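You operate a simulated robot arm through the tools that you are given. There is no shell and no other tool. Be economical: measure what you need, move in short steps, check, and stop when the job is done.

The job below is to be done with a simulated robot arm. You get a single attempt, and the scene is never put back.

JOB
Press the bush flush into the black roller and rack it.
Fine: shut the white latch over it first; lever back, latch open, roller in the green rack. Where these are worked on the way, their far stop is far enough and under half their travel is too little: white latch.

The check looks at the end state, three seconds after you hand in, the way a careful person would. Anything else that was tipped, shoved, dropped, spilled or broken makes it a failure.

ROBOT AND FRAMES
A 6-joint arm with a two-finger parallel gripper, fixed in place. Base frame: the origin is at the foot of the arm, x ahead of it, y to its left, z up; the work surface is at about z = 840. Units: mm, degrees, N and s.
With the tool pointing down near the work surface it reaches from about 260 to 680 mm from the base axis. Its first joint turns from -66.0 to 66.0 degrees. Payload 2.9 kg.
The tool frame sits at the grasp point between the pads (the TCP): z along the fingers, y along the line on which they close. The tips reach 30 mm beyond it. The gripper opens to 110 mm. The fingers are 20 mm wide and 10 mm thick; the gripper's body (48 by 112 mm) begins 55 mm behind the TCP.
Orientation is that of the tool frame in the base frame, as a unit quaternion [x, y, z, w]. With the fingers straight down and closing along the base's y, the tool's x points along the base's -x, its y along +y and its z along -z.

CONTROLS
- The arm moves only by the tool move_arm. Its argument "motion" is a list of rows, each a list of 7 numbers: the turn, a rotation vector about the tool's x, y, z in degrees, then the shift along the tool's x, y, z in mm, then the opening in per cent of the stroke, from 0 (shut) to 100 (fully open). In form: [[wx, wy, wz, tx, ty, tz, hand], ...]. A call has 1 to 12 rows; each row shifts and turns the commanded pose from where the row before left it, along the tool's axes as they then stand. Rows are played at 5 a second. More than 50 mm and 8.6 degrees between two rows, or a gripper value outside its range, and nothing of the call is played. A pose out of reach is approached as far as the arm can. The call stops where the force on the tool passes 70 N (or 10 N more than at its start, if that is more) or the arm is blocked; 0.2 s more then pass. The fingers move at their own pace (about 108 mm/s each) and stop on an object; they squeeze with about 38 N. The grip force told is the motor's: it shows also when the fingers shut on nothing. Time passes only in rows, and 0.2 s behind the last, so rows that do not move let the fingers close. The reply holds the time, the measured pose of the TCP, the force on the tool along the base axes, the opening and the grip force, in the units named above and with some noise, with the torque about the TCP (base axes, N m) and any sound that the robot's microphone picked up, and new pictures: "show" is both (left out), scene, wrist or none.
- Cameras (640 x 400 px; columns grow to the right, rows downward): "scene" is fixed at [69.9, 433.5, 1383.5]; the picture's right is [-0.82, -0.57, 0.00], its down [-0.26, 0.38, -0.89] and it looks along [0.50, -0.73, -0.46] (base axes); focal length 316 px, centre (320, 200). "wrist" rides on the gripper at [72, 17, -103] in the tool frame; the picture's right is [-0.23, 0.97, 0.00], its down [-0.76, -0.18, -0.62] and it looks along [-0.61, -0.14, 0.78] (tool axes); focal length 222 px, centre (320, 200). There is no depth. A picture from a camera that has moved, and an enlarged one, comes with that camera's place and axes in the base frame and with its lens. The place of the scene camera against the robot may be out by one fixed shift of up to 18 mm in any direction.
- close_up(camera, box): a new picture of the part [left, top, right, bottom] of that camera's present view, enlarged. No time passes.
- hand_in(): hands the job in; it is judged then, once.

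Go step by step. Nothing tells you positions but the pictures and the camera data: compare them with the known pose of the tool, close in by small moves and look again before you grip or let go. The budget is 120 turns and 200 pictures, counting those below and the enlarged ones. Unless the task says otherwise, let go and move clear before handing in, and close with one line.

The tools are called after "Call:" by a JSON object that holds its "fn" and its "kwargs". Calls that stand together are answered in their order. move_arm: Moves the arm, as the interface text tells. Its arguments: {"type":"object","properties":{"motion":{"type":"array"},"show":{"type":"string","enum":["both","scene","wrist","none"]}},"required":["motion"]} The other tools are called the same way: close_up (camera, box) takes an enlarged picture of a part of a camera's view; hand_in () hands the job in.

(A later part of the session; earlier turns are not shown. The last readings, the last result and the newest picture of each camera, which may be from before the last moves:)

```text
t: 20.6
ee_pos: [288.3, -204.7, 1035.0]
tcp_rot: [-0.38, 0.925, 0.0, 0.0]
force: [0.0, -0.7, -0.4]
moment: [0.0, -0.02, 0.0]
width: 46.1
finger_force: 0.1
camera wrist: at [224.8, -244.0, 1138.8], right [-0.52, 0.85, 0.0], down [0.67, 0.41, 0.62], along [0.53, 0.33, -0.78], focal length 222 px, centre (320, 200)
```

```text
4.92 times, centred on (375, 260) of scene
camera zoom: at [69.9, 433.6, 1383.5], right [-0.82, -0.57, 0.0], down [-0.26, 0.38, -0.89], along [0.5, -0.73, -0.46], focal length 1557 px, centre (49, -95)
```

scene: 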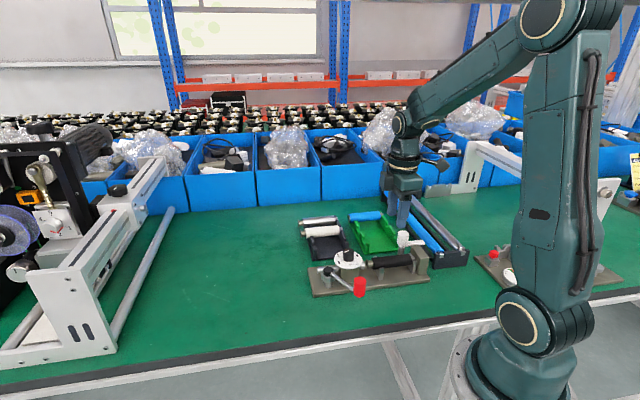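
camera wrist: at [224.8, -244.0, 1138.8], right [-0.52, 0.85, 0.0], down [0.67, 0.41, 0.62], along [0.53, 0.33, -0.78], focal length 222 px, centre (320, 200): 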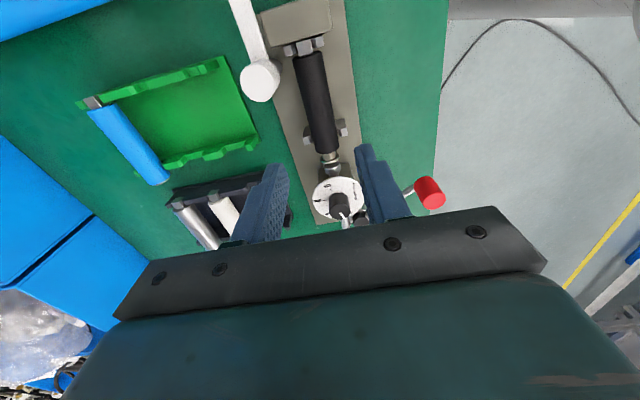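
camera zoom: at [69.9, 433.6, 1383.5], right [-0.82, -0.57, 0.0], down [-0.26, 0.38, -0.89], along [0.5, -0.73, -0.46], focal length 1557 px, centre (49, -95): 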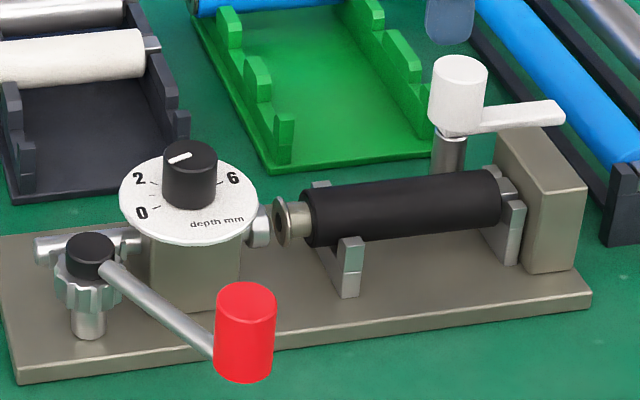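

The roller lies well in the cradle, with the ram just off the bush. I plan to shut the latch by gripping its white hub at about (285,-266) and turning about the tool axis, so I'll move above it.

Call:
{"fn": "move_arm", "kwargs": {"motion": [[0, 0, 0, 23, -20.6, 0, 55], [0, 0, 0, 23, -20.6, 0, 55], [0, 0, 0, 0, 0, 35, 55], [0, 0, 0, 0, 0, 32, 55], [0, 0, 0, 0, 0, 0, 55]]}}

Call:
{"fn": "close_up", "kwargs": {"camera": "wrist", "box": [220, 20, 440, 220]}}

Call:
{"fn": "close_up", "kwargs": {"camera": "scene", "box": [370, 210, 450, 290]}}

```text
t: 21.8
ee_pos: [283.6, -266.7, 967.4]
tcp_rot: [-0.38, 0.925, 0.0, 0.0]
force: [0.0, 0.1, -0.3]
moment: [0.03, 0.04, 0.01]
width: 60.5
finger_force: 0.1
camera wrist: at [220.3, -305.7, 1071.3], right [-0.52, 0.85, 0.0], down [0.67, 0.41, 0.62], along [0.53, 0.33, -0.78], focal length 222 px, centre (320, 200)
```

scene: 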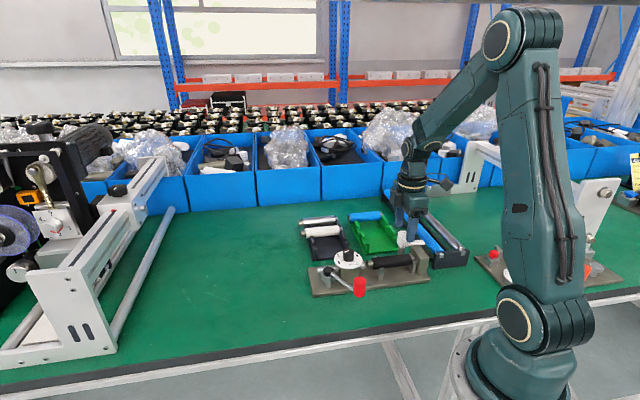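
wrist: 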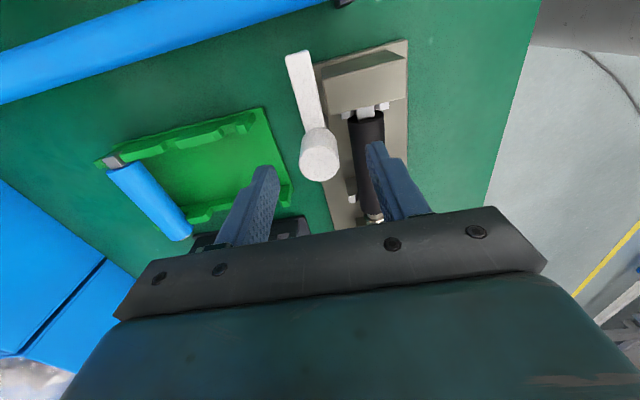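

```text
2.00 times, centred on (330, 120) of wrist
camera zoom: at [220.3, -305.7, 1071.3], right [-0.52, 0.85, 0.0], down [0.67, 0.41, 0.62], along [0.53, 0.33, -0.78], focal length 444 px, centre (300, 360)
```

zoom: 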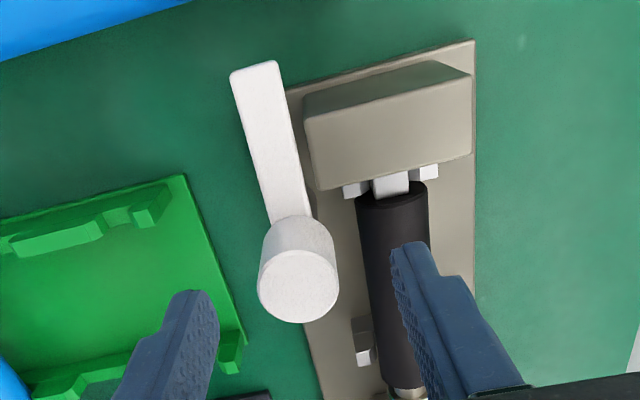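

```text
5.00 times, centred on (410, 250) of scene
camera zoom: at [69.9, 433.5, 1383.5], right [-0.82, -0.57, 0.0], down [-0.26, 0.38, -0.89], along [0.5, -0.73, -0.46], focal length 1582 px, centre (-130, -50)
```

zoom: 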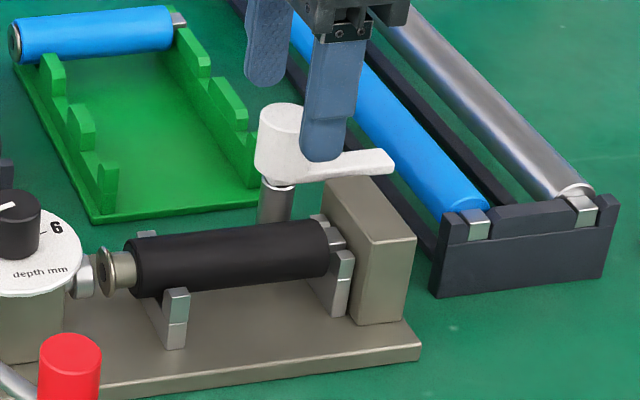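

Comparing views, the hub is about 6 mm toward the dial from my TCP. I'll shift, then lower the fingers around the hub with the tips at z≈909, staying above the roller.

Call:
{"fn": "move_arm", "kwargs": {"motion": [[0, 0, 0, -6.5, -1.2, 0, 55], [0, 0, 0, 0, 0, 10, 55], [0, 0, 0, 0, 0, 10, 50], [0, 0, 0, 0, 0, 8, 45], [0, 0, 0, 0, 0, 0, 45]]}}

Call:
{"fn": "close_up", "kwargs": {"camera": "wrist", "box": [220, 50, 440, 230]}}

Call:
{"fn": "close_up", "kwargs": {"camera": "scene", "box": [370, 210, 450, 290]}}

```text
t: 23.0
ee_pos: [289.8, -263.9, 939.4]
tcp_rot: [-0.38, 0.925, -0.001, 0.0]
force: [0.6, -0.5, 0.5]
moment: [0.01, -0.01, 0.02]
width: 49.7
finger_force: 0.0
camera wrist: at [226.6, -302.1, 1043.2], right [-0.52, 0.85, 0.0], down [0.67, 0.41, 0.62], along [0.53, 0.33, -0.78], focal length 222 px, centre (320, 200)
```

scene: 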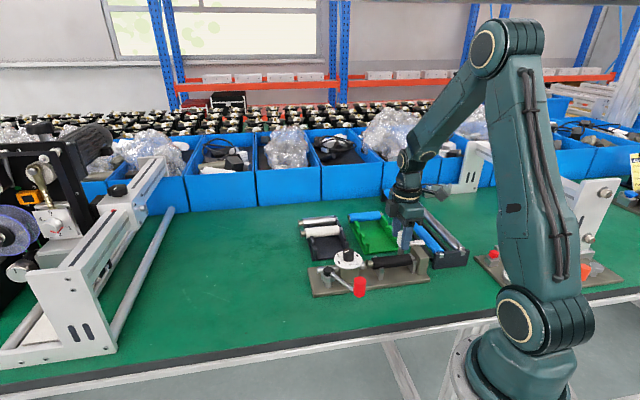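
wrist: 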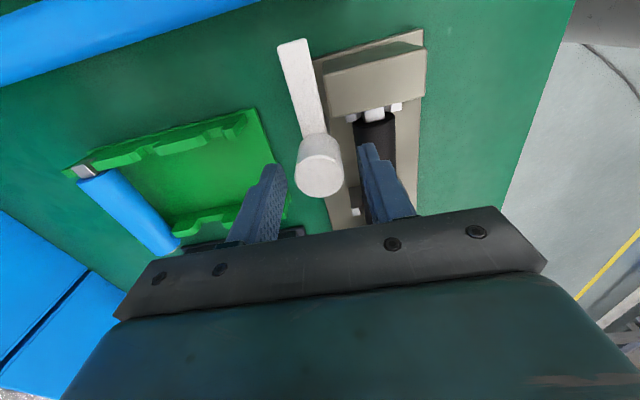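

```text
2.22 times, centred on (330, 140) of wrist
camera zoom: at [226.6, -302.1, 1043.2], right [-0.52, 0.85, 0.0], down [0.67, 0.41, 0.62], along [0.53, 0.33, -0.78], focal length 494 px, centre (298, 333)
```

zoom: 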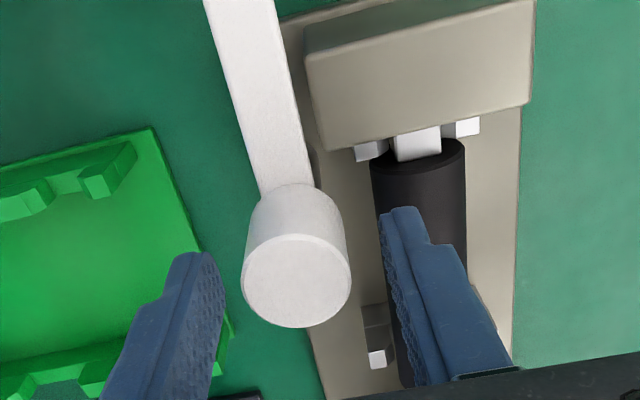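

```text
5.00 times, centred on (410, 250) of scene
camera zoom: at [69.9, 433.5, 1383.5], right [-0.82, -0.57, 0.0], down [-0.26, 0.38, -0.89], along [0.5, -0.73, -0.46], focal length 1582 px, centre (-130, -50)
```

zoom: 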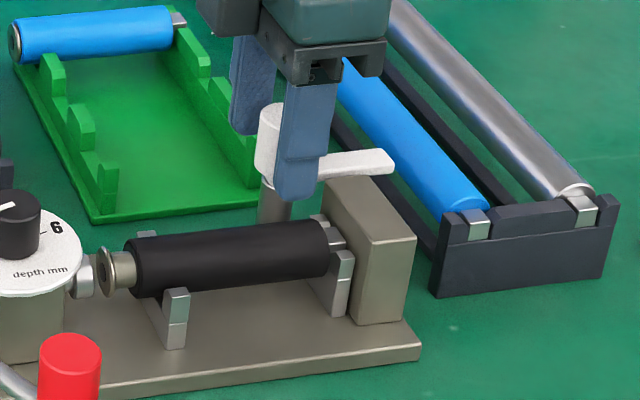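

The hub now sits between the fingers. I'll close on it.

Call:
{"fn": "move_arm", "kwargs": {"motion": [[0, 0, 0, 0, 0, 0, 30], [0, 0, 0, 0, 0, 0, 15], [0, 0, 0, 0, 0, 0, 10], [0, 0, 0, 0, 0, 0, 10]], "show": "wrist"}}

```text
t: 24.0
ee_pos: [288.3, -262.0, 939.3]
tcp_rot: [-0.381, 0.925, 0.0, 0.0]
force: [-7.5, 8.0, 0.0]
moment: [-0.4, -0.42, -0.08]
width: 27.8
finger_force: 45.0
camera wrist: at [226.0, -301.6, 1043.1], right [-0.52, 0.85, 0.0], down [0.67, 0.41, 0.62], along [0.53, 0.33, -0.78], focal length 222 px, centre (320, 200)
```

wrist: 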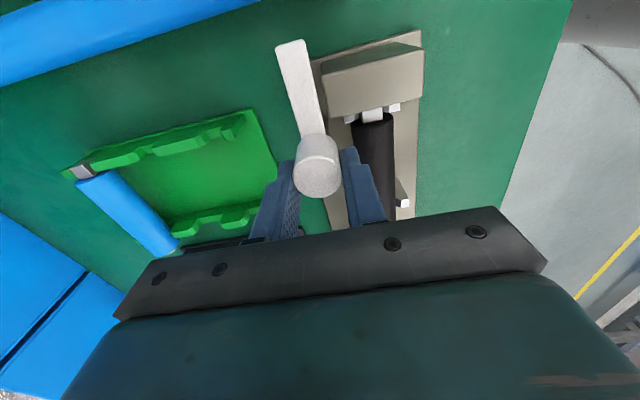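

The hub is gripped at 27.8 mm; I'll relax 1.3 mm sideways and turn a first 20°.

Call:
{"fn": "move_arm", "kwargs": {"motion": [[0, 0, 0, 0, 1.3, 0, 5], [0, 0, 5, 0, 0, 0, 5], [0, 0, 5, 0, 0, 0, 5], [0, 0, 5, 0, 0, 0, 5], [0, 0, 5, 0, 0, 0, 5], [0, 0, 0, 0, 0, 0, 5]]}}

```text
t: 25.4
ee_pos: [289.7, -264.4, 939.4]
tcp_rot: [-0.213, 0.977, -0.002, 0.002]
force: [17.7, -21.5, -26.1]
moment: [0.44, 0.62, 0.15]
width: 27.4
finger_force: 45.1
camera wrist: at [217.2, -278.7, 1043.0], right [-0.2, 0.98, 0.0], down [0.76, 0.16, 0.63], along [0.61, 0.12, -0.78], focal length 222 px, centre (320, 200)
```

scene: 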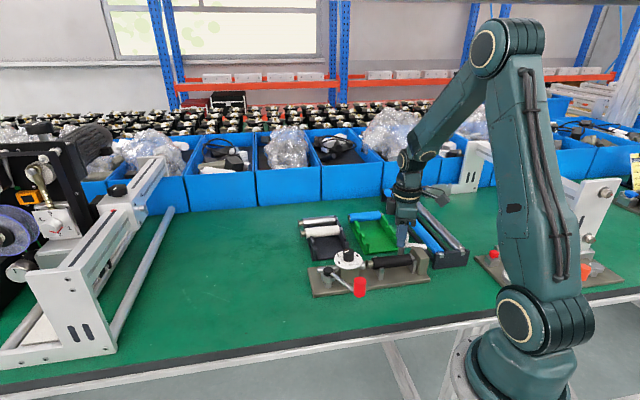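
wrist: 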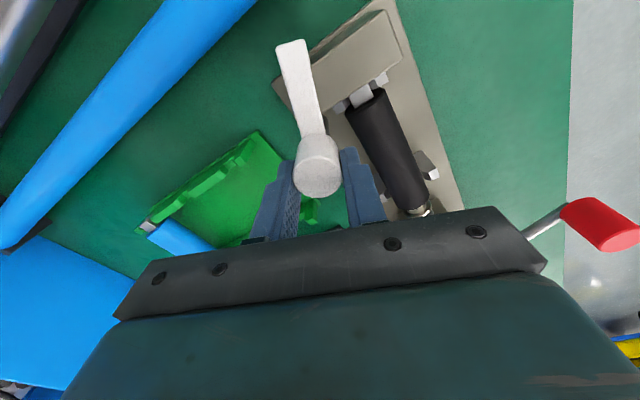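

The latch is turning with the hand. I'll relax the built-up side and down load, then continue.

Call:
{"fn": "move_arm", "kwargs": {"motion": [[0, 0, 0, -0.3, -1.0, 0.8, 5], [0, 0, 0, 0, 0, 0, 5]], "show": "none"}}

```text
t: 26.0
ee_pos: [290.1, -263.5, 940.6]
tcp_rot: [-0.215, 0.977, -0.002, 0.002]
force: [8.9, -17.1, -8.1]
moment: [0.72, -0.32, 0.14]
width: 27.5
finger_force: 45.1
```

Call:
{"fn": "move_arm", "kwargs": {"motion": [[0, 0, 5, 0, -0.7, 0.3, 5], [0, 0, 5, 0, 0, 0, 5], [0, 0, 5, 0, 0, 0, 5], [0, 0, 5, 0, 0, 0, 5], [0, 0, 0, 0, 0, 0, 5]], "show": "none"}}

```text
t: 27.2
ee_pos: [291.1, -266.6, 938.4]
tcp_rot: [-0.04, 0.999, -0.003, 0.002]
force: [7.4, -27.3, 9.3]
moment: [0.3, 0.94, 0.17]
width: 28.0
finger_force: 44.6
```

Call:
{"fn": "move_arm", "kwargs": {"motion": [[0, 0, 0, -0.3, -1.2, -0.3, 5], [0, 0, 5, 0, 0, 0, 5], [0, 0, 5, 0, 0, 0, 5], [0, 0, 5, 0, 0, 0, 5], [0, 0, 0, 0, 0, 0, 5]]}}

```text
t: 28.4
ee_pos: [290.7, -268.1, 940.0]
tcp_rot: [0.093, 0.996, -0.004, 0.001]
force: [-2.0, -33.3, 11.1]
moment: [0.61, -0.04, 0.21]
width: 27.8
finger_force: 44.5
camera wrist: at [222.6, -237.4, 1042.8], right [0.4, 0.92, -0.01], down [0.71, -0.31, 0.63], along [0.57, -0.26, -0.78], focal length 222 px, centre (320, 200)
```

scene: 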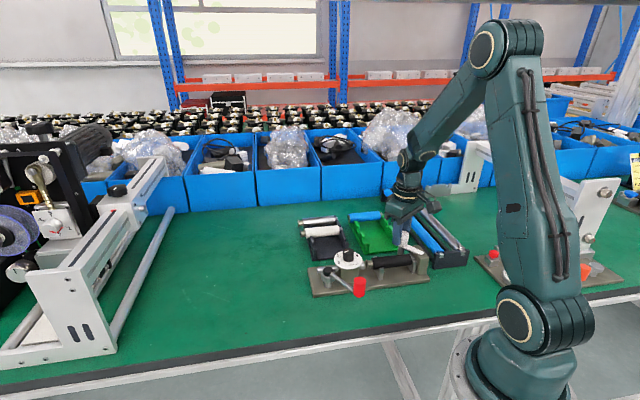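
wrist: 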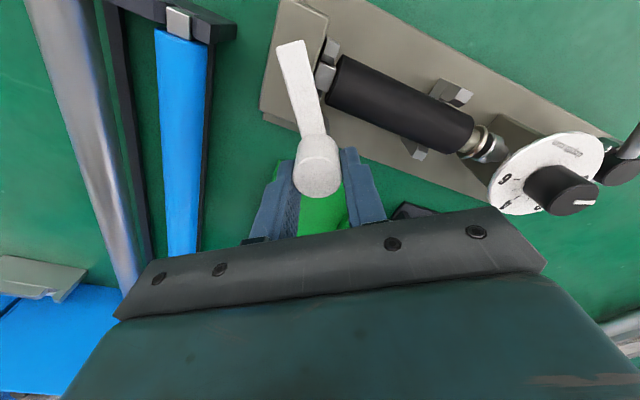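

It's following, 55° so far. I'll relieve the side load by 2 mm and continue.

Call:
{"fn": "move_arm", "kwargs": {"motion": [[0, 0, 0, 0, -2, 0, 5], [0, 0, 0, 0, 0, 0, 5]], "show": "none"}}

```text
t: 29.0
ee_pos: [290.1, -267.5, 939.7]
tcp_rot: [0.09, 0.996, -0.001, 0.001]
force: [0.5, -19.3, 19.7]
moment: [0.17, -0.16, 0.13]
width: 27.8
finger_force: 44.8
```

Call:
{"fn": "move_arm", "kwargs": {"motion": [[0, 0, 0, 0, -2, -1.5, 5], [0, 0, 5, 0, -0.5, 0, 5], [0, 0, 5, 0, -0.5, 0, 5], [0, 0, 5, 0, -0.5, 0, 5], [0, 0, 5, 0, -0.5, 0, 5], [0, 0, 0, 0, 0, 0, 5]]}}

```text
t: 30.4
ee_pos: [289.7, -270.5, 939.8]
tcp_rot: [0.26, 0.966, 0.001, 0.0]
force: [20.0, 3.7, -19.8]
moment: [-1.13, -0.83, -0.09]
width: 28.1
finger_force: 45.3
camera wrist: at [235.9, -219.2, 1043.1], right [0.69, 0.73, 0.0], down [0.57, -0.54, 0.62], along [0.45, -0.43, -0.78], focal length 222 px, centre (320, 200)
```

scene: 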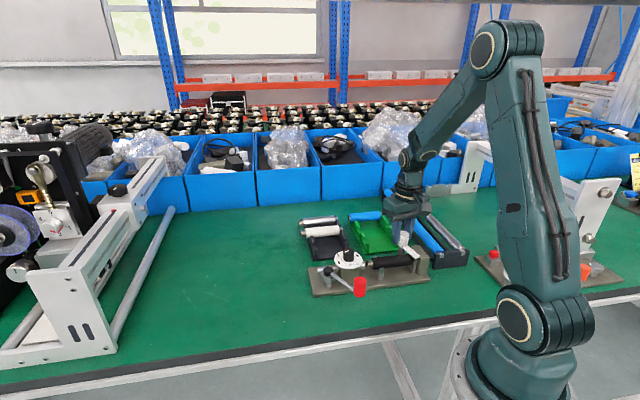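
wrist: 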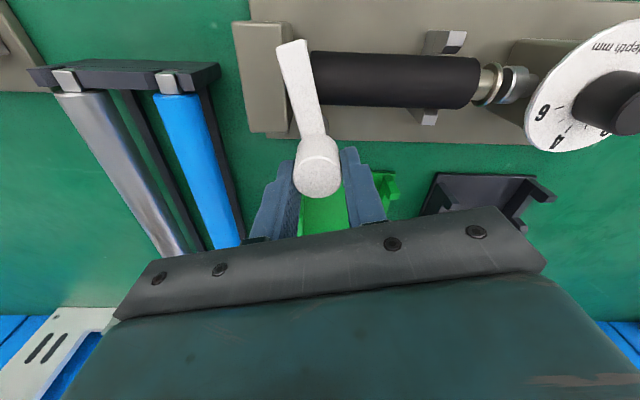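

75° turned and the arm lies over the cap end. I'll relieve the load and go on to its stop, watching the twist.

Call:
{"fn": "move_arm", "kwargs": {"motion": [[0, 0, 0, -0.7, 1.2, 1, 5], [0, 0, 5, 0, 0, 0, 5], [0, 0, 5, 0, 0, 0, 5], [0, 0, 4, 0, 0, 0, 5], [0, 0, 0, 0, 0, 0, 5]]}}

Call:
{"fn": "close_up", "kwargs": {"camera": "wrist", "box": [200, 10, 500, 230]}}

```text
t: 31.6
ee_pos: [288.7, -271.2, 939.1]
tcp_rot: [0.378, 0.926, -0.001, -0.001]
force: [-2.4, -10.7, -0.2]
moment: [0.34, -0.42, 0.04]
width: 27.9
finger_force: 44.8
camera wrist: at [249.6, -208.4, 1043.1], right [0.84, 0.53, 0.0], down [0.42, -0.66, 0.62], along [0.33, -0.53, -0.78], focal length 222 px, centre (320, 200)
```

scene: 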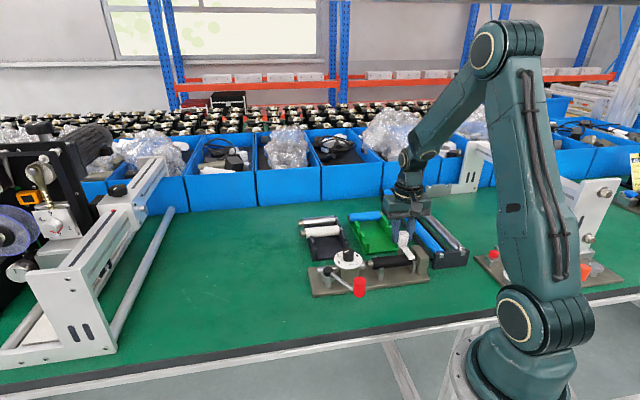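
wrist: 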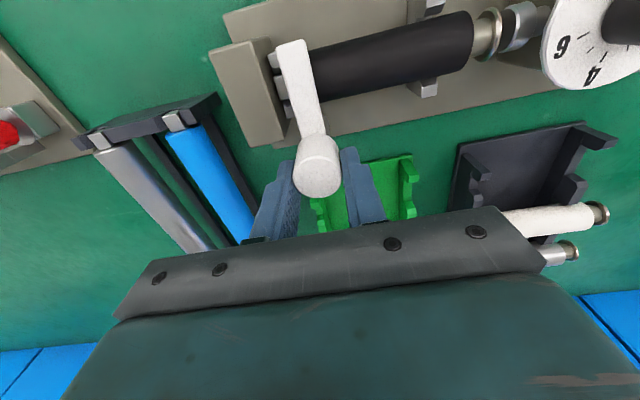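

```text
1.82 times, centred on (350, 120) of wrist
camera zoom: at [249.6, -208.4, 1043.1], right [0.84, 0.53, 0.0], down [0.42, -0.66, 0.62], along [0.33, -0.53, -0.78], focal length 404 px, centre (266, 346)
```

zoom: 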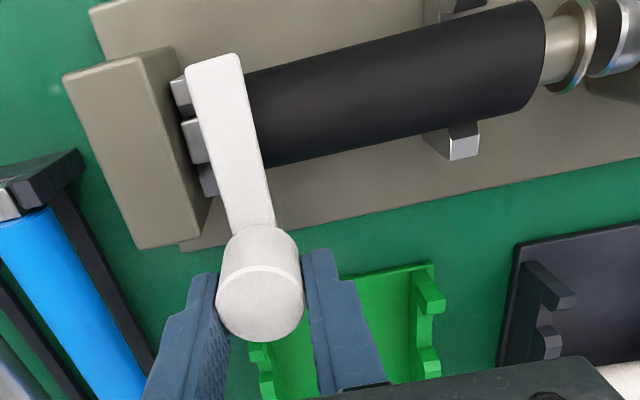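

The arm is now square across the roller (89°) with no twist felt. I'll nudge a few degrees more to find the stop.

Call:
{"fn": "move_arm", "kwargs": {"motion": [[0, 0, 3, 0, -0.5, 0, 5], [0, 0, 3, 0, 0, 0, 5], [0, 0, 3, 0, 0, 0, 5], [0, 0, 0, 0, 0, 0, 5]], "show": "none"}}

Call:
{"fn": "close_up", "kwargs": {"camera": "wrist", "box": [200, 10, 500, 230]}}

```text
t: 32.6
ee_pos: [288.5, -272.1, 938.9]
tcp_rot: [0.452, 0.892, -0.001, 0.001]
force: [-15.4, -25.7, 1.2]
moment: [0.85, -0.23, 0.42]
width: 27.5
finger_force: 44.7
```

```text
1.82 times, centred on (350, 120) of wrist
camera zoom: at [259.5, -203.6, 1042.9], right [0.92, 0.4, 0.0], down [0.31, -0.72, 0.62], along [0.24, -0.57, -0.78], focal length 404 px, centre (266, 346)
```

zoom: 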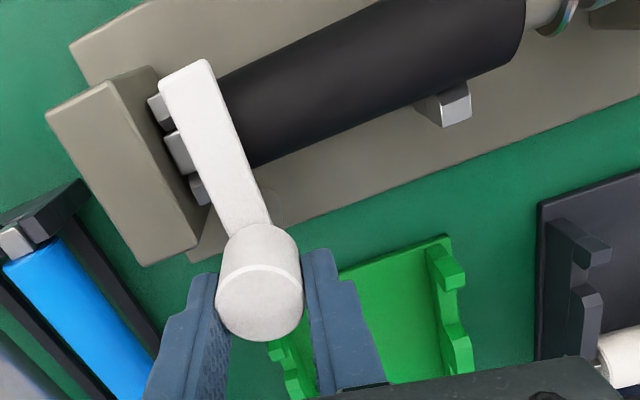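

The hub slipped in the fingers while the arm stayed put, so it's at its stop. I'll open, rise clear, and look at the lever.

Call:
{"fn": "move_arm", "kwargs": {"motion": [[0, 0, -3, 0, 0, 0, 5], [0, 0, -3, 0, 0, 0, 5], [0, 0, 0, 0, 0, 0, 45], [0, 0, 0, 0, 0, 0, 45], [0, 0, 0, 0, 0, -15, 45], [0, 0, 0, 0, 0, -40, 45], [0, 0, 0, 0, 0, -40, 45], [0, 0, 0, 0, 0, 0, 45]]}}

Call:
{"fn": "close_up", "kwargs": {"camera": "scene", "box": [310, 220, 440, 300]}}

Call:
{"fn": "close_up", "kwargs": {"camera": "wrist", "box": [200, 10, 500, 210]}}

```text
t: 34.4
ee_pos: [289.5, -270.3, 1034.0]
tcp_rot: [0.401, 0.916, 0.001, 0.0]
force: [-0.8, 0.8, -0.7]
moment: [0.02, -0.02, 0.01]
width: 49.4
finger_force: 0.0
camera wrist: at [253.9, -205.4, 1137.9], right [0.87, 0.49, 0.0], down [0.39, -0.68, 0.62], along [0.31, -0.54, -0.78], focal length 222 px, centre (320, 200)
```

scene: 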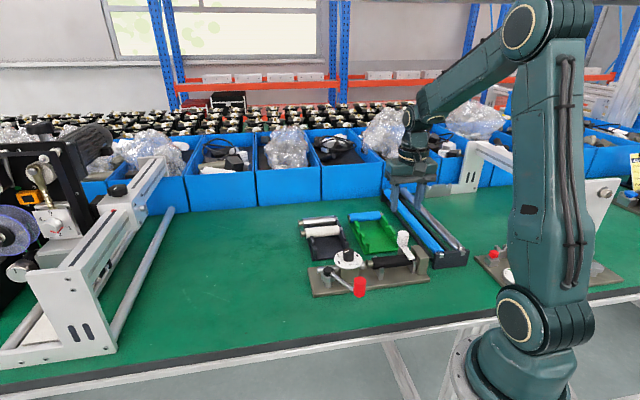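
wrist: 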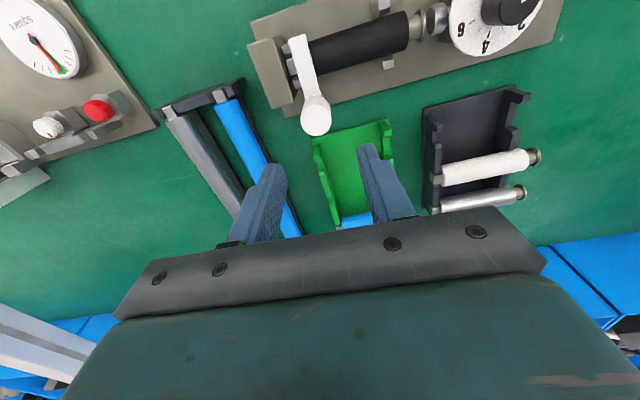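

```text
4.92 times, centred on (375, 260) of scene
camera zoom: at [69.9, 433.6, 1383.5], right [-0.82, -0.57, 0.0], down [-0.26, 0.38, -0.89], along [0.5, -0.73, -0.46], focal length 1557 px, centre (49, -95)
```

zoom: 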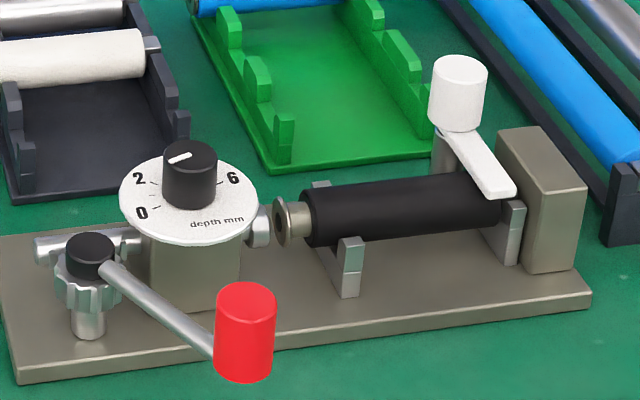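

```text
2.00 times, centred on (350, 110) of wrist
camera zoom: at [253.9, -205.4, 1137.9], right [0.87, 0.49, 0.0], down [0.39, -0.68, 0.62], along [0.31, -0.54, -0.78], focal length 444 px, centre (260, 380)
```

zoom: 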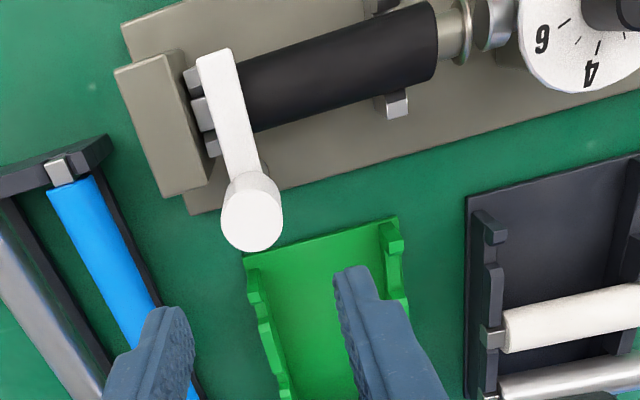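

The latch lies shut across the roller. Next is the lever: from the rack-and-pinion layout, swinging the red knob toward +y should push the ram into the bush, so I'll go above the knob.

Call:
{"fn": "move_arm", "kwargs": {"motion": [[0, 0, 0, 32.2, 30.6, 0, 45], [0, 0, 0, 32.2, 30.6, 0, 45], [0, 0, 0, 32.2, 30.6, 0, 45], [0, 0, 0, 32.2, 30.6, 0, 45], [0, 0, 0, 32.2, 30.6, 0, 45], [0, 0, -8, 0, 0, 0, 45], [0, 0, -8, 0, 0, 0, 45], [0, 0, -8, 0, 0, 0, 45], [0, 0, -8, 0, 0, 0, 45], [0, 0, 0, 0, 0, 0, 45]]}}

Call:
{"fn": "close_up", "kwargs": {"camera": "wrist", "box": [180, 10, 500, 220]}}

```text
t: 36.6
ee_pos: [292.2, -49.4, 1034.5]
tcp_rot: [0.132, 0.991, 0.0, 0.0]
force: [0.1, 1.0, -0.4]
moment: [-0.01, 0.0, -0.02]
width: 49.5
finger_force: 0.1
camera wrist: at [227.7, -13.0, 1138.2], right [0.47, 0.88, 0.0], down [0.69, -0.37, 0.62], along [0.55, -0.3, -0.78], focal length 222 px, centre (320, 200)
```

scene: 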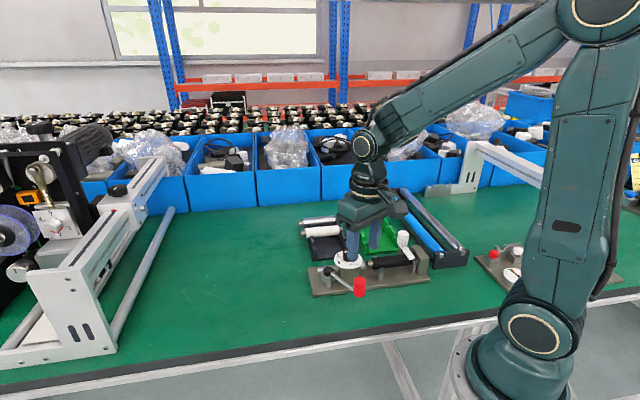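
wrist: 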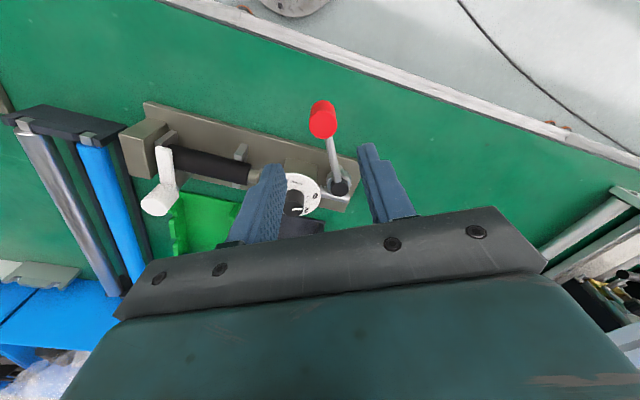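

```text
1.90 times, centred on (340, 115) of wrist
camera zoom: at [227.7, -13.0, 1138.2], right [0.47, 0.88, 0.0], down [0.69, -0.37, 0.62], along [0.55, -0.3, -0.78], focal length 423 px, centre (282, 362)
```

zoom: 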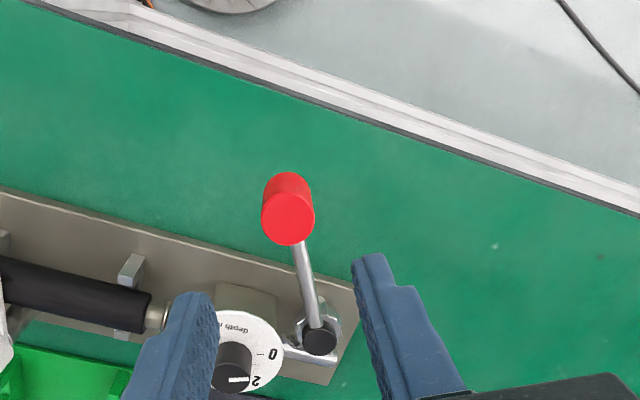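

The knob top is near (293.5,-45,927). I'll shift and come down most of the way, then check before gripping.

Call:
{"fn": "move_arm", "kwargs": {"motion": [[0, 0, 0, 0, 4.4, 20, 45], [0, 0, 0, 0, 0, 30, 45], [0, 0, 0, 0, 0, 18, 45], [0, 0, 0, 0, 0, 0, 45]], "show": "none"}}

Call:
{"fn": "close_up", "kwargs": {"camera": "wrist", "box": [220, 50, 440, 220]}}

Call:
{"fn": "close_up", "kwargs": {"camera": "scene", "box": [310, 220, 420, 300]}}

```text
t: 37.6
ee_pos: [293.2, -45.0, 966.5]
tcp_rot: [0.133, 0.991, 0.0, 0.001]
force: [0.2, -0.8, 0.0]
moment: [0.0, 0.0, 0.0]
width: 49.8
finger_force: 0.0
```

```text
2.35 times, centred on (330, 135) of wrist
camera zoom: at [228.8, -9.4, 1069.7], right [0.48, 0.88, 0.0], down [0.69, -0.37, 0.62], along [0.55, -0.3, -0.78], focal length 523 px, centre (296, 353)
```

zoom: 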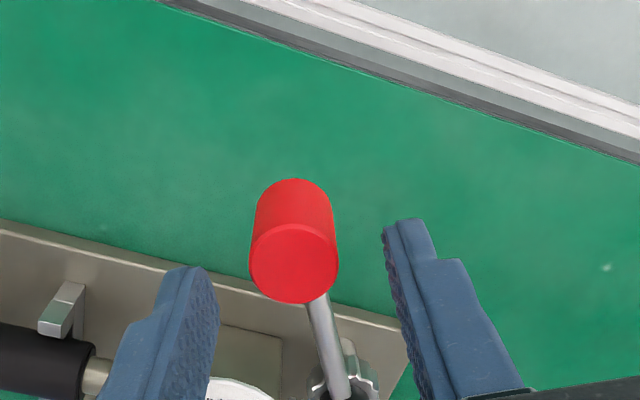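

```text
5.00 times, centred on (365, 260) of scene
camera zoom: at [69.9, 433.5, 1383.5], right [-0.82, -0.57, 0.0], down [-0.26, 0.38, -0.89], along [0.5, -0.73, -0.46], focal length 1582 px, centre (95, -100)
```

zoom: 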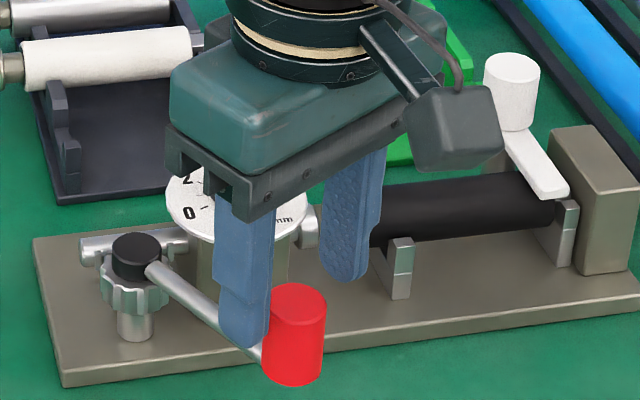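

After calibrating the scene camera with the fingers (objects appear about 15 mm low), the knob top is at z≈937 and centred under the TCP. I'll lower 29 mm and grip.

Call:
{"fn": "move_arm", "kwargs": {"motion": [[0, 0, 0, 0, 0, 10, 45], [0, 0, 0, 0, 0, 10, 45], [0, 0, 0, 0, 0, 9, 45], [0, 0, 0, 0, 0, 0, 45]], "show": "wrist"}}

Call:
{"fn": "close_up", "kwargs": {"camera": "scene", "box": [310, 220, 420, 300]}}

```text
t: 38.6
ee_pos: [292.8, -43.2, 938.0]
tcp_rot: [0.133, 0.991, 0.0, 0.0]
force: [-0.3, 0.2, 0.2]
moment: [0.02, -0.02, 0.0]
width: 49.8
finger_force: 0.2
camera wrist: at [228.4, -8.7, 1040.9], right [0.48, 0.88, 0.0], down [0.69, -0.37, 0.62], along [0.55, -0.3, -0.78], focal length 222 px, centre (320, 200)
```

wrist: 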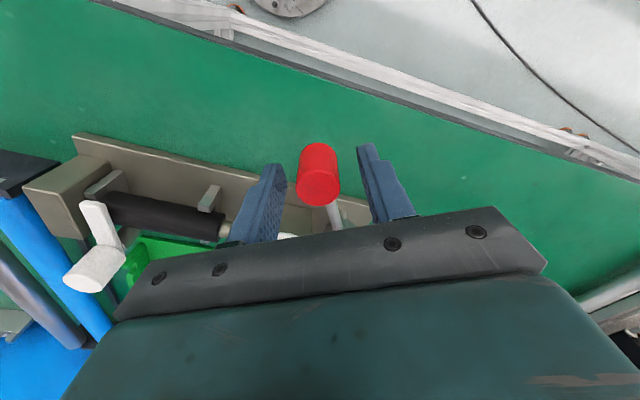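

```text
5.00 times, centred on (365, 260) of scene
camera zoom: at [69.9, 433.5, 1383.5], right [-0.82, -0.57, 0.0], down [-0.26, 0.38, -0.89], along [0.5, -0.73, -0.46], focal length 1582 px, centre (95, -100)
```

zoom: 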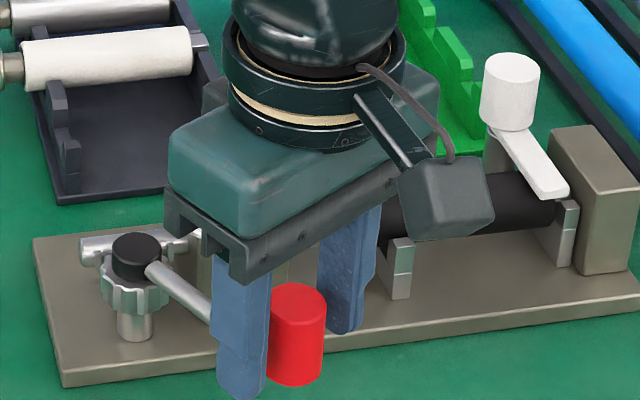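

Call:
{"fn": "move_arm", "kwargs": {"motion": [[0, 0, 0, -1, 0, 0, 30], [0, 0, 0, 0, 0, 0, 15], [0, 0, 0, 0, 0, 0, 10], [0, 0, 0, 0, 0, 0, 10]], "show": "none"}}

```text
t: 39.6
ee_pos: [295.7, -44.9, 938.3]
tcp_rot: [0.133, 0.991, 0.0, 0.0]
force: [-2.2, -0.2, 1.0]
moment: [0.39, -0.26, -0.11]
width: 25.9
finger_force: 45.0
```

The knob is gripped; pivot is near (390.5,-72), radius about 99 mm. I'll swing 10° along the arc as a test and watch the ram.

Call:
{"fn": "move_arm", "kwargs": {"motion": [[0, 0, 5, -0.45, 8.64, 0, 5], [0, 0, 5, -0.45, 8.64, 0, 5], [0, 0, 0, 0, 0, 0, 5]], "show": "none"}}

Call:
{"fn": "close_up", "kwargs": {"camera": "scene", "box": [310, 220, 420, 300]}}

```text
t: 40.4
ee_pos: [300.4, -29.0, 937.4]
tcp_rot: [0.22, 0.976, 0.001, 0.0]
force: [-10.8, 2.5, 3.2]
moment: [0.36, -0.77, -0.25]
width: 25.3
finger_force: 44.9
```

```text
5.00 times, centred on (365, 260) of scene
camera zoom: at [69.6, 433.6, 1383.5], right [-0.82, -0.57, 0.0], down [-0.26, 0.38, -0.89], along [0.5, -0.73, -0.46], focal length 1582 px, centre (95, -100)
```

zoom: 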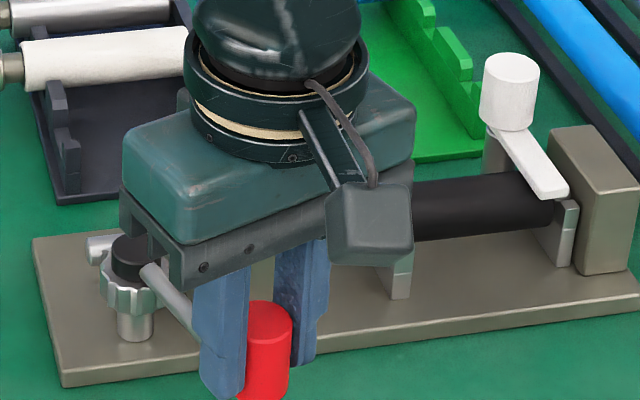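

The lever moves freely and the ram rod travels toward the roller, so the direction is right. I'll go on 20°.

Call:
{"fn": "move_arm", "kwargs": {"motion": [[0, 0, 5, 0.3, 8.64, 0, 5], [0, 0, 5, -0.2, 8.64, 0, 5], [0, 0, 5, -0.3, 8.64, 0, 5], [0, 0, 5, -0.3, 8.64, 0, 5], [0, 0, 0, 0, 0, 0, 5]]}}

Call:
{"fn": "close_up", "kwargs": {"camera": "scene", "box": [310, 220, 420, 300]}}

```text
t: 41.6
ee_pos: [320.0, -0.8, 938.5]
tcp_rot: [0.386, 0.923, 0.0, 0.0]
force: [0.4, 0.1, -2.6]
moment: [-0.18, 0.61, 0.03]
width: 25.6
finger_force: 45.1
camera wrist: at [282.1, 63.6, 1040.9], right [0.85, 0.52, 0.0], down [0.41, -0.67, 0.62], along [0.33, -0.53, -0.78], focal length 222 px, centre (320, 200)
```

scene: 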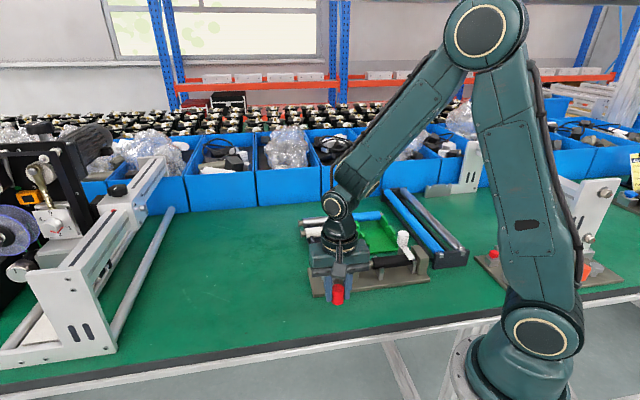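
wrist: 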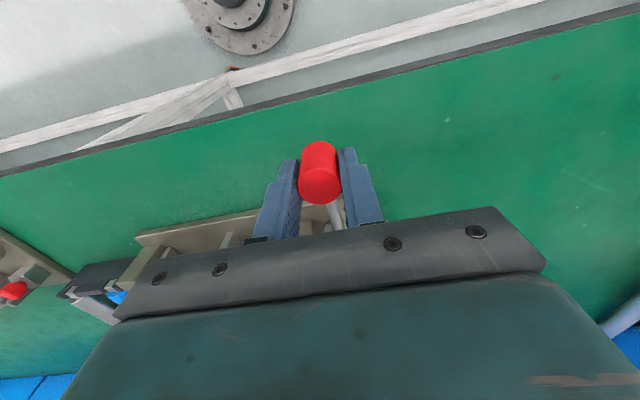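

```text
5.00 times, centred on (365, 260) of scene
camera zoom: at [70.0, 433.6, 1383.5], right [-0.82, -0.57, 0.0], down [-0.26, 0.38, -0.89], along [0.5, -0.73, -0.46], focal length 1582 px, centre (95, -100)
```

zoom: 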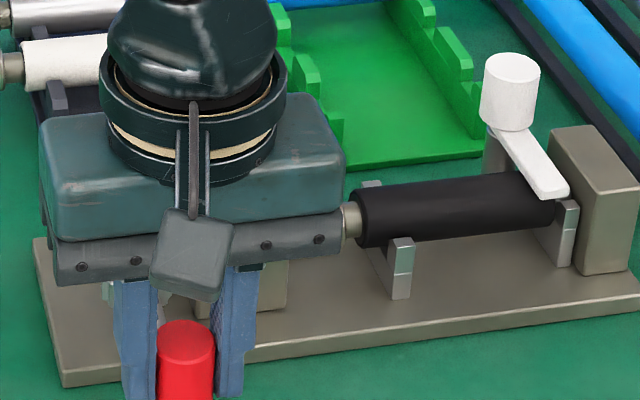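

No resistance yet at about 30°. I'll continue another 15°.

Call:
{"fn": "move_arm", "kwargs": {"motion": [[0, 0, 5, -0.3, 8.64, 0, 5], [0, 0, 5, -0.3, 8.64, 0, 5], [0, 0, 5, -0.3, 8.64, 0, 5], [0, 0, 0, 0, 0, 0, 5]], "show": "none"}}

Call:
{"fn": "close_up", "kwargs": {"camera": "scene", "box": [310, 220, 420, 300]}}

```text
t: 42.6
ee_pos: [342.2, 13.9, 938.5]
tcp_rot: [0.504, 0.864, -0.001, 0.0]
force: [3.9, -4.2, -6.3]
moment: [-0.14, 0.66, 0.09]
width: 25.4
finger_force: 44.7
```

```text
5.00 times, centred on (365, 260) of scene
camera zoom: at [70.1, 433.4, 1383.6], right [-0.82, -0.57, 0.0], down [-0.26, 0.38, -0.89], along [0.5, -0.73, -0.46], focal length 1582 px, centre (95, -100)
```

zoom: 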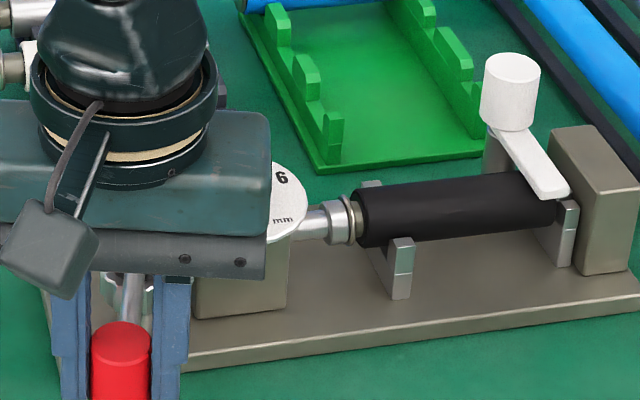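

The ram has pushed the bush in most of the way. I'll look closely before going on.

Call:
{"fn": "close_up", "kwargs": {"camera": "scene", "box": [360, 250, 395, 275]}}

```text
16.00 times, centred on (378, 262) of scene
camera zoom: at [70.1, 433.4, 1383.6], right [-0.82, -0.57, 0.0], down [-0.26, 0.38, -0.89], along [0.5, -0.73, -0.46], focal length 5061 px, centre (-600, -800)
```

zoom: 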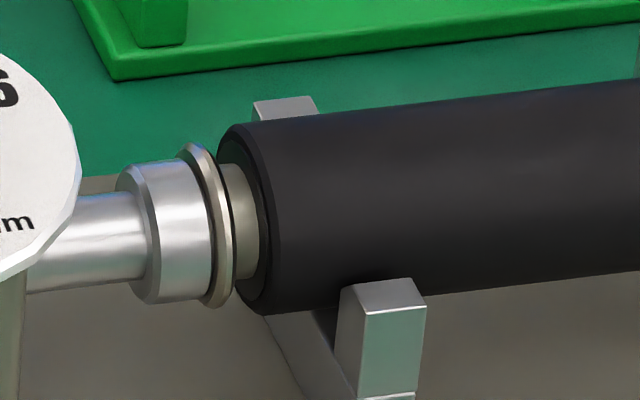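

About 4–5 mm of neck still shows. I'll continue in 4° steps.

Call:
{"fn": "move_arm", "kwargs": {"motion": [[0, 0, 4, -0.2, 6.9, 0, 5], [0, 0, 4, -0.2, 6.9, 0, 5], [0, 0, 0, 0, 0, 0, 5]], "show": "none"}}

Call:
{"fn": "close_up", "kwargs": {"camera": "scene", "box": [360, 250, 395, 275]}}

```text
t: 43.4
ee_pos: [352.1, 19.6, 937.1]
tcp_rot: [0.562, 0.827, 0.0, 0.0]
force: [2.1, -7.8, -9.0]
moment: [0.2, -0.31, -0.09]
width: 25.3
finger_force: 45.4
```

```text
16.00 times, centred on (378, 262) of scene
camera zoom: at [70.1, 433.3, 1383.6], right [-0.82, -0.57, 0.0], down [-0.26, 0.38, -0.89], along [0.5, -0.73, -0.46], focal length 5061 px, centre (-600, -800)
```

zoom: 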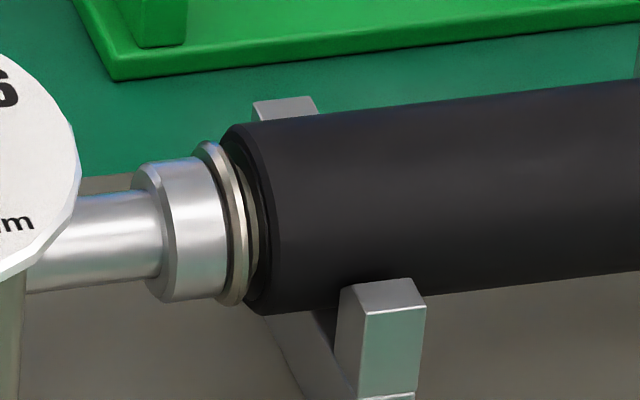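

Roughly 1.5 mm remains. I'll continue in 3° steps.

Call:
{"fn": "move_arm", "kwargs": {"motion": [[0, 0, 3, -0.1, 5.2, 0, 5], [0, 0, 0, 0, 0, 0, 5]], "show": "none"}}

Call:
{"fn": "close_up", "kwargs": {"camera": "scene", "box": [360, 250, 395, 275]}}

```text
t: 44.0
ee_pos: [357.9, 22.5, 937.3]
tcp_rot: [0.583, 0.813, 0.0, 0.001]
force: [1.4, -11.9, -8.7]
moment: [0.21, -0.41, -0.12]
width: 25.4
finger_force: 45.0
```

```text
16.00 times, centred on (378, 262) of scene
camera zoom: at [70.1, 433.2, 1383.6], right [-0.82, -0.57, 0.0], down [-0.26, 0.38, -0.89], along [0.5, -0.73, -0.46], focal length 5061 px, centre (-600, -800)
```

zoom: 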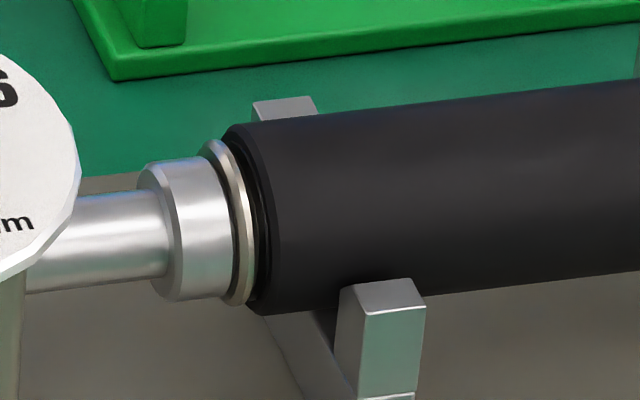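

Nearly there with no stop yet; another 3° with a small radial correction.

Call:
{"fn": "move_arm", "kwargs": {"motion": [[0, 0, 3, -1, 5.2, 0, 5], [0, 0, 0, 0, 0, 0, 5]], "show": "none"}}

Call:
{"fn": "close_up", "kwargs": {"camera": "scene", "box": [360, 250, 395, 275]}}

```text
t: 44.6
ee_pos: [361.8, 24.0, 936.8]
tcp_rot: [0.604, 0.797, 0.0, 0.0]
force: [-0.9, -7.2, -13.4]
moment: [-0.95, -1.03, -0.17]
width: 25.6
finger_force: 45.0
```

```text
16.00 times, centred on (378, 262) of scene
camera zoom: at [70.1, 433.4, 1383.6], right [-0.82, -0.57, 0.0], down [-0.26, 0.38, -0.89], along [0.5, -0.73, -0.46], focal length 5061 px, centre (-600, -800)
```

zoom: 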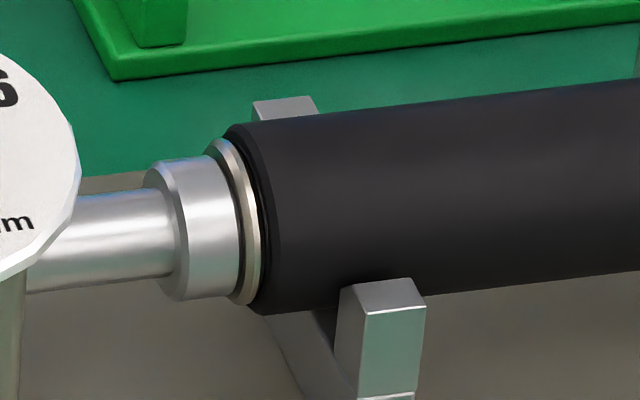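

Call:
{"fn": "move_arm", "kwargs": {"motion": [[0, 0, 2.5, -0.3, 4.3, -0.7, 5], [0, 0, 0, 0, 0, 0, 5]], "show": "none"}}

Call:
{"fn": "close_up", "kwargs": {"camera": "scene", "box": [364, 252, 384, 272]}}

Call:
{"fn": "close_up", "kwargs": {"camera": "scene", "box": [343, 206, 363, 226]}}

```text
t: 45.2
ee_pos: [366.8, 25.9, 938.0]
tcp_rot: [0.621, 0.784, 0.0, -0.002]
force: [1.9, -5.8, -29.8]
moment: [0.08, -0.79, 0.08]
width: 25.6
finger_force: 45.1
```

```text
16.00 times, centred on (374, 262) of scene
camera zoom: at [70.3, 433.4, 1383.6], right [-0.82, -0.57, 0.0], down [-0.26, 0.38, -0.89], along [0.5, -0.73, -0.46], focal length 5061 px, centre (-544, -792)
```

zoom: 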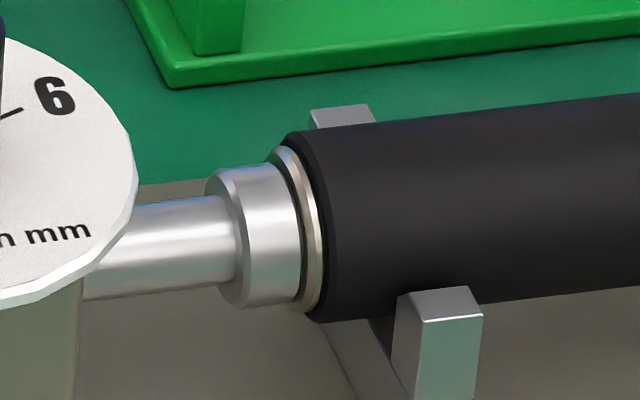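

```text
16.00 times, centred on (353, 216) of scene
camera zoom: at [70.3, 433.4, 1383.6], right [-0.82, -0.57, 0.0], down [-0.26, 0.38, -0.89], along [0.5, -0.73, -0.46], focal length 5061 px, centre (-208, -56)
```

zoom: 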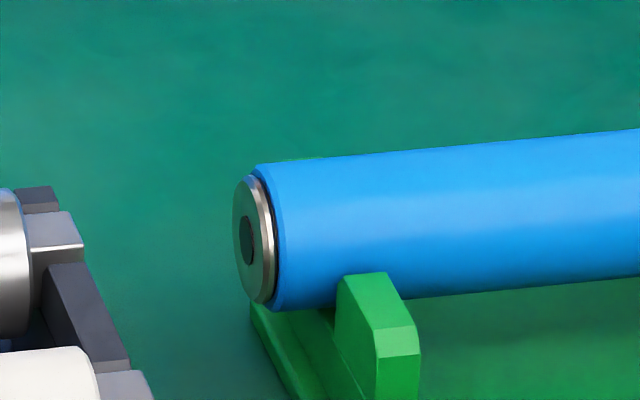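

Close to the look of the finished blue roller. I'll relax the vertical load and press a bit more to feel for the stop.

Call:
{"fn": "move_arm", "kwargs": {"motion": [[0, 0, 0, 0, 0, 1.5, 5], [0, 0, 2.5, -0.3, 4.3, 0, 5], [0, 0, 0, 0, 0, 0, 5]], "show": "none"}}

Call:
{"fn": "close_up", "kwargs": {"camera": "scene", "box": [364, 252, 384, 272]}}

```text
t: 46.0
ee_pos: [368.4, 25.6, 937.8]
tcp_rot: [0.639, 0.769, -0.002, -0.001]
force: [-34.2, -10.4, 32.5]
moment: [0.68, -0.19, 0.02]
width: 25.6
finger_force: 44.3
```

```text
16.00 times, centred on (374, 262) of scene
camera zoom: at [68.6, 433.2, 1383.7], right [-0.82, -0.57, 0.0], down [-0.26, 0.38, -0.89], along [0.5, -0.73, -0.46], focal length 5061 px, centre (-544, -792)
```

zoom: 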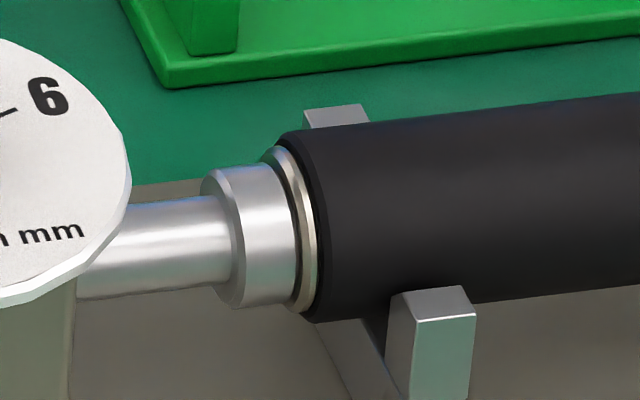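

The force jumped to about 34 N against the swing, so the stop is reached and the flange sits on the face. I'll give one small firm nudge, then look.

Call:
{"fn": "move_arm", "kwargs": {"motion": [[0, 0, 0, 0, 2, -1, 5], [0, 0, 0, 0, 0, 0, 5]], "show": "none"}}

Call:
{"fn": "close_up", "kwargs": {"camera": "scene", "box": [364, 252, 384, 272]}}

```text
t: 46.6
ee_pos: [368.0, 25.4, 937.8]
tcp_rot: [0.639, 0.769, -0.005, -0.003]
force: [-39.4, -12.3, 31.7]
moment: [-0.08, -0.42, -0.01]
width: 25.7
finger_force: 45.0
```

```text
16.00 times, centred on (374, 262) of scene
camera zoom: at [68.5, 433.2, 1383.7], right [-0.82, -0.57, 0.0], down [-0.26, 0.38, -0.89], along [0.5, -0.73, -0.46], focal length 5061 px, centre (-544, -792)
```

zoom: 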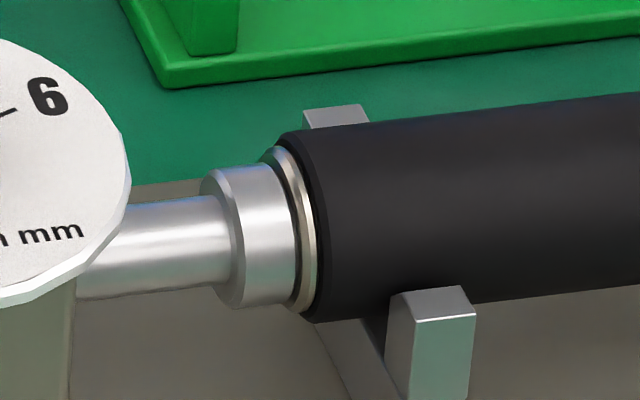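

Firm stop. Now I'll swing the lever back along the arc.

Call:
{"fn": "move_arm", "kwargs": {"motion": [[0, 0, 0, 0, -4, -2, 5], [0, 0, -5, -0.35, -8.64, 0, 5], [0, 0, -5, -0.35, -8.64, 0, 5], [0, 0, -5, -0.35, -8.64, 0, 5], [0, 0, -5, -0.35, -8.64, 0, 5], [0, 0, 0, 0, 0, 0, 5]], "show": "none"}}

Call:
{"fn": "close_up", "kwargs": {"camera": "scene", "box": [310, 220, 420, 300]}}

```text
t: 48.0
ee_pos: [335.9, 12.9, 939.2]
tcp_rot: [0.494, 0.869, -0.001, 0.0]
force: [2.6, -7.6, -36.5]
moment: [0.14, -0.62, -0.06]
width: 25.6
finger_force: 45.0
```

```text
5.00 times, centred on (365, 260) of scene
camera zoom: at [70.4, 433.4, 1383.6], right [-0.82, -0.57, 0.0], down [-0.26, 0.38, -0.89], along [0.5, -0.73, -0.46], focal length 1582 px, centre (95, -100)
```

zoom: 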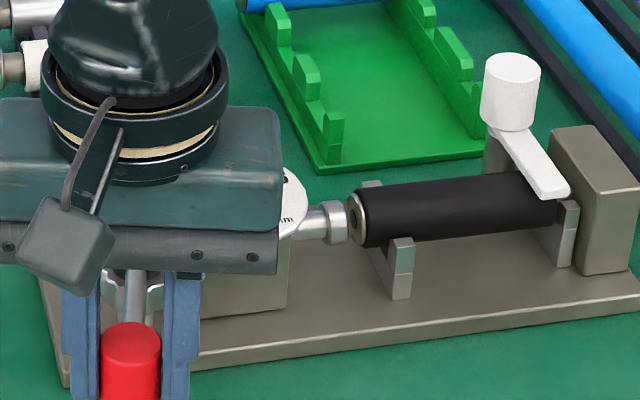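

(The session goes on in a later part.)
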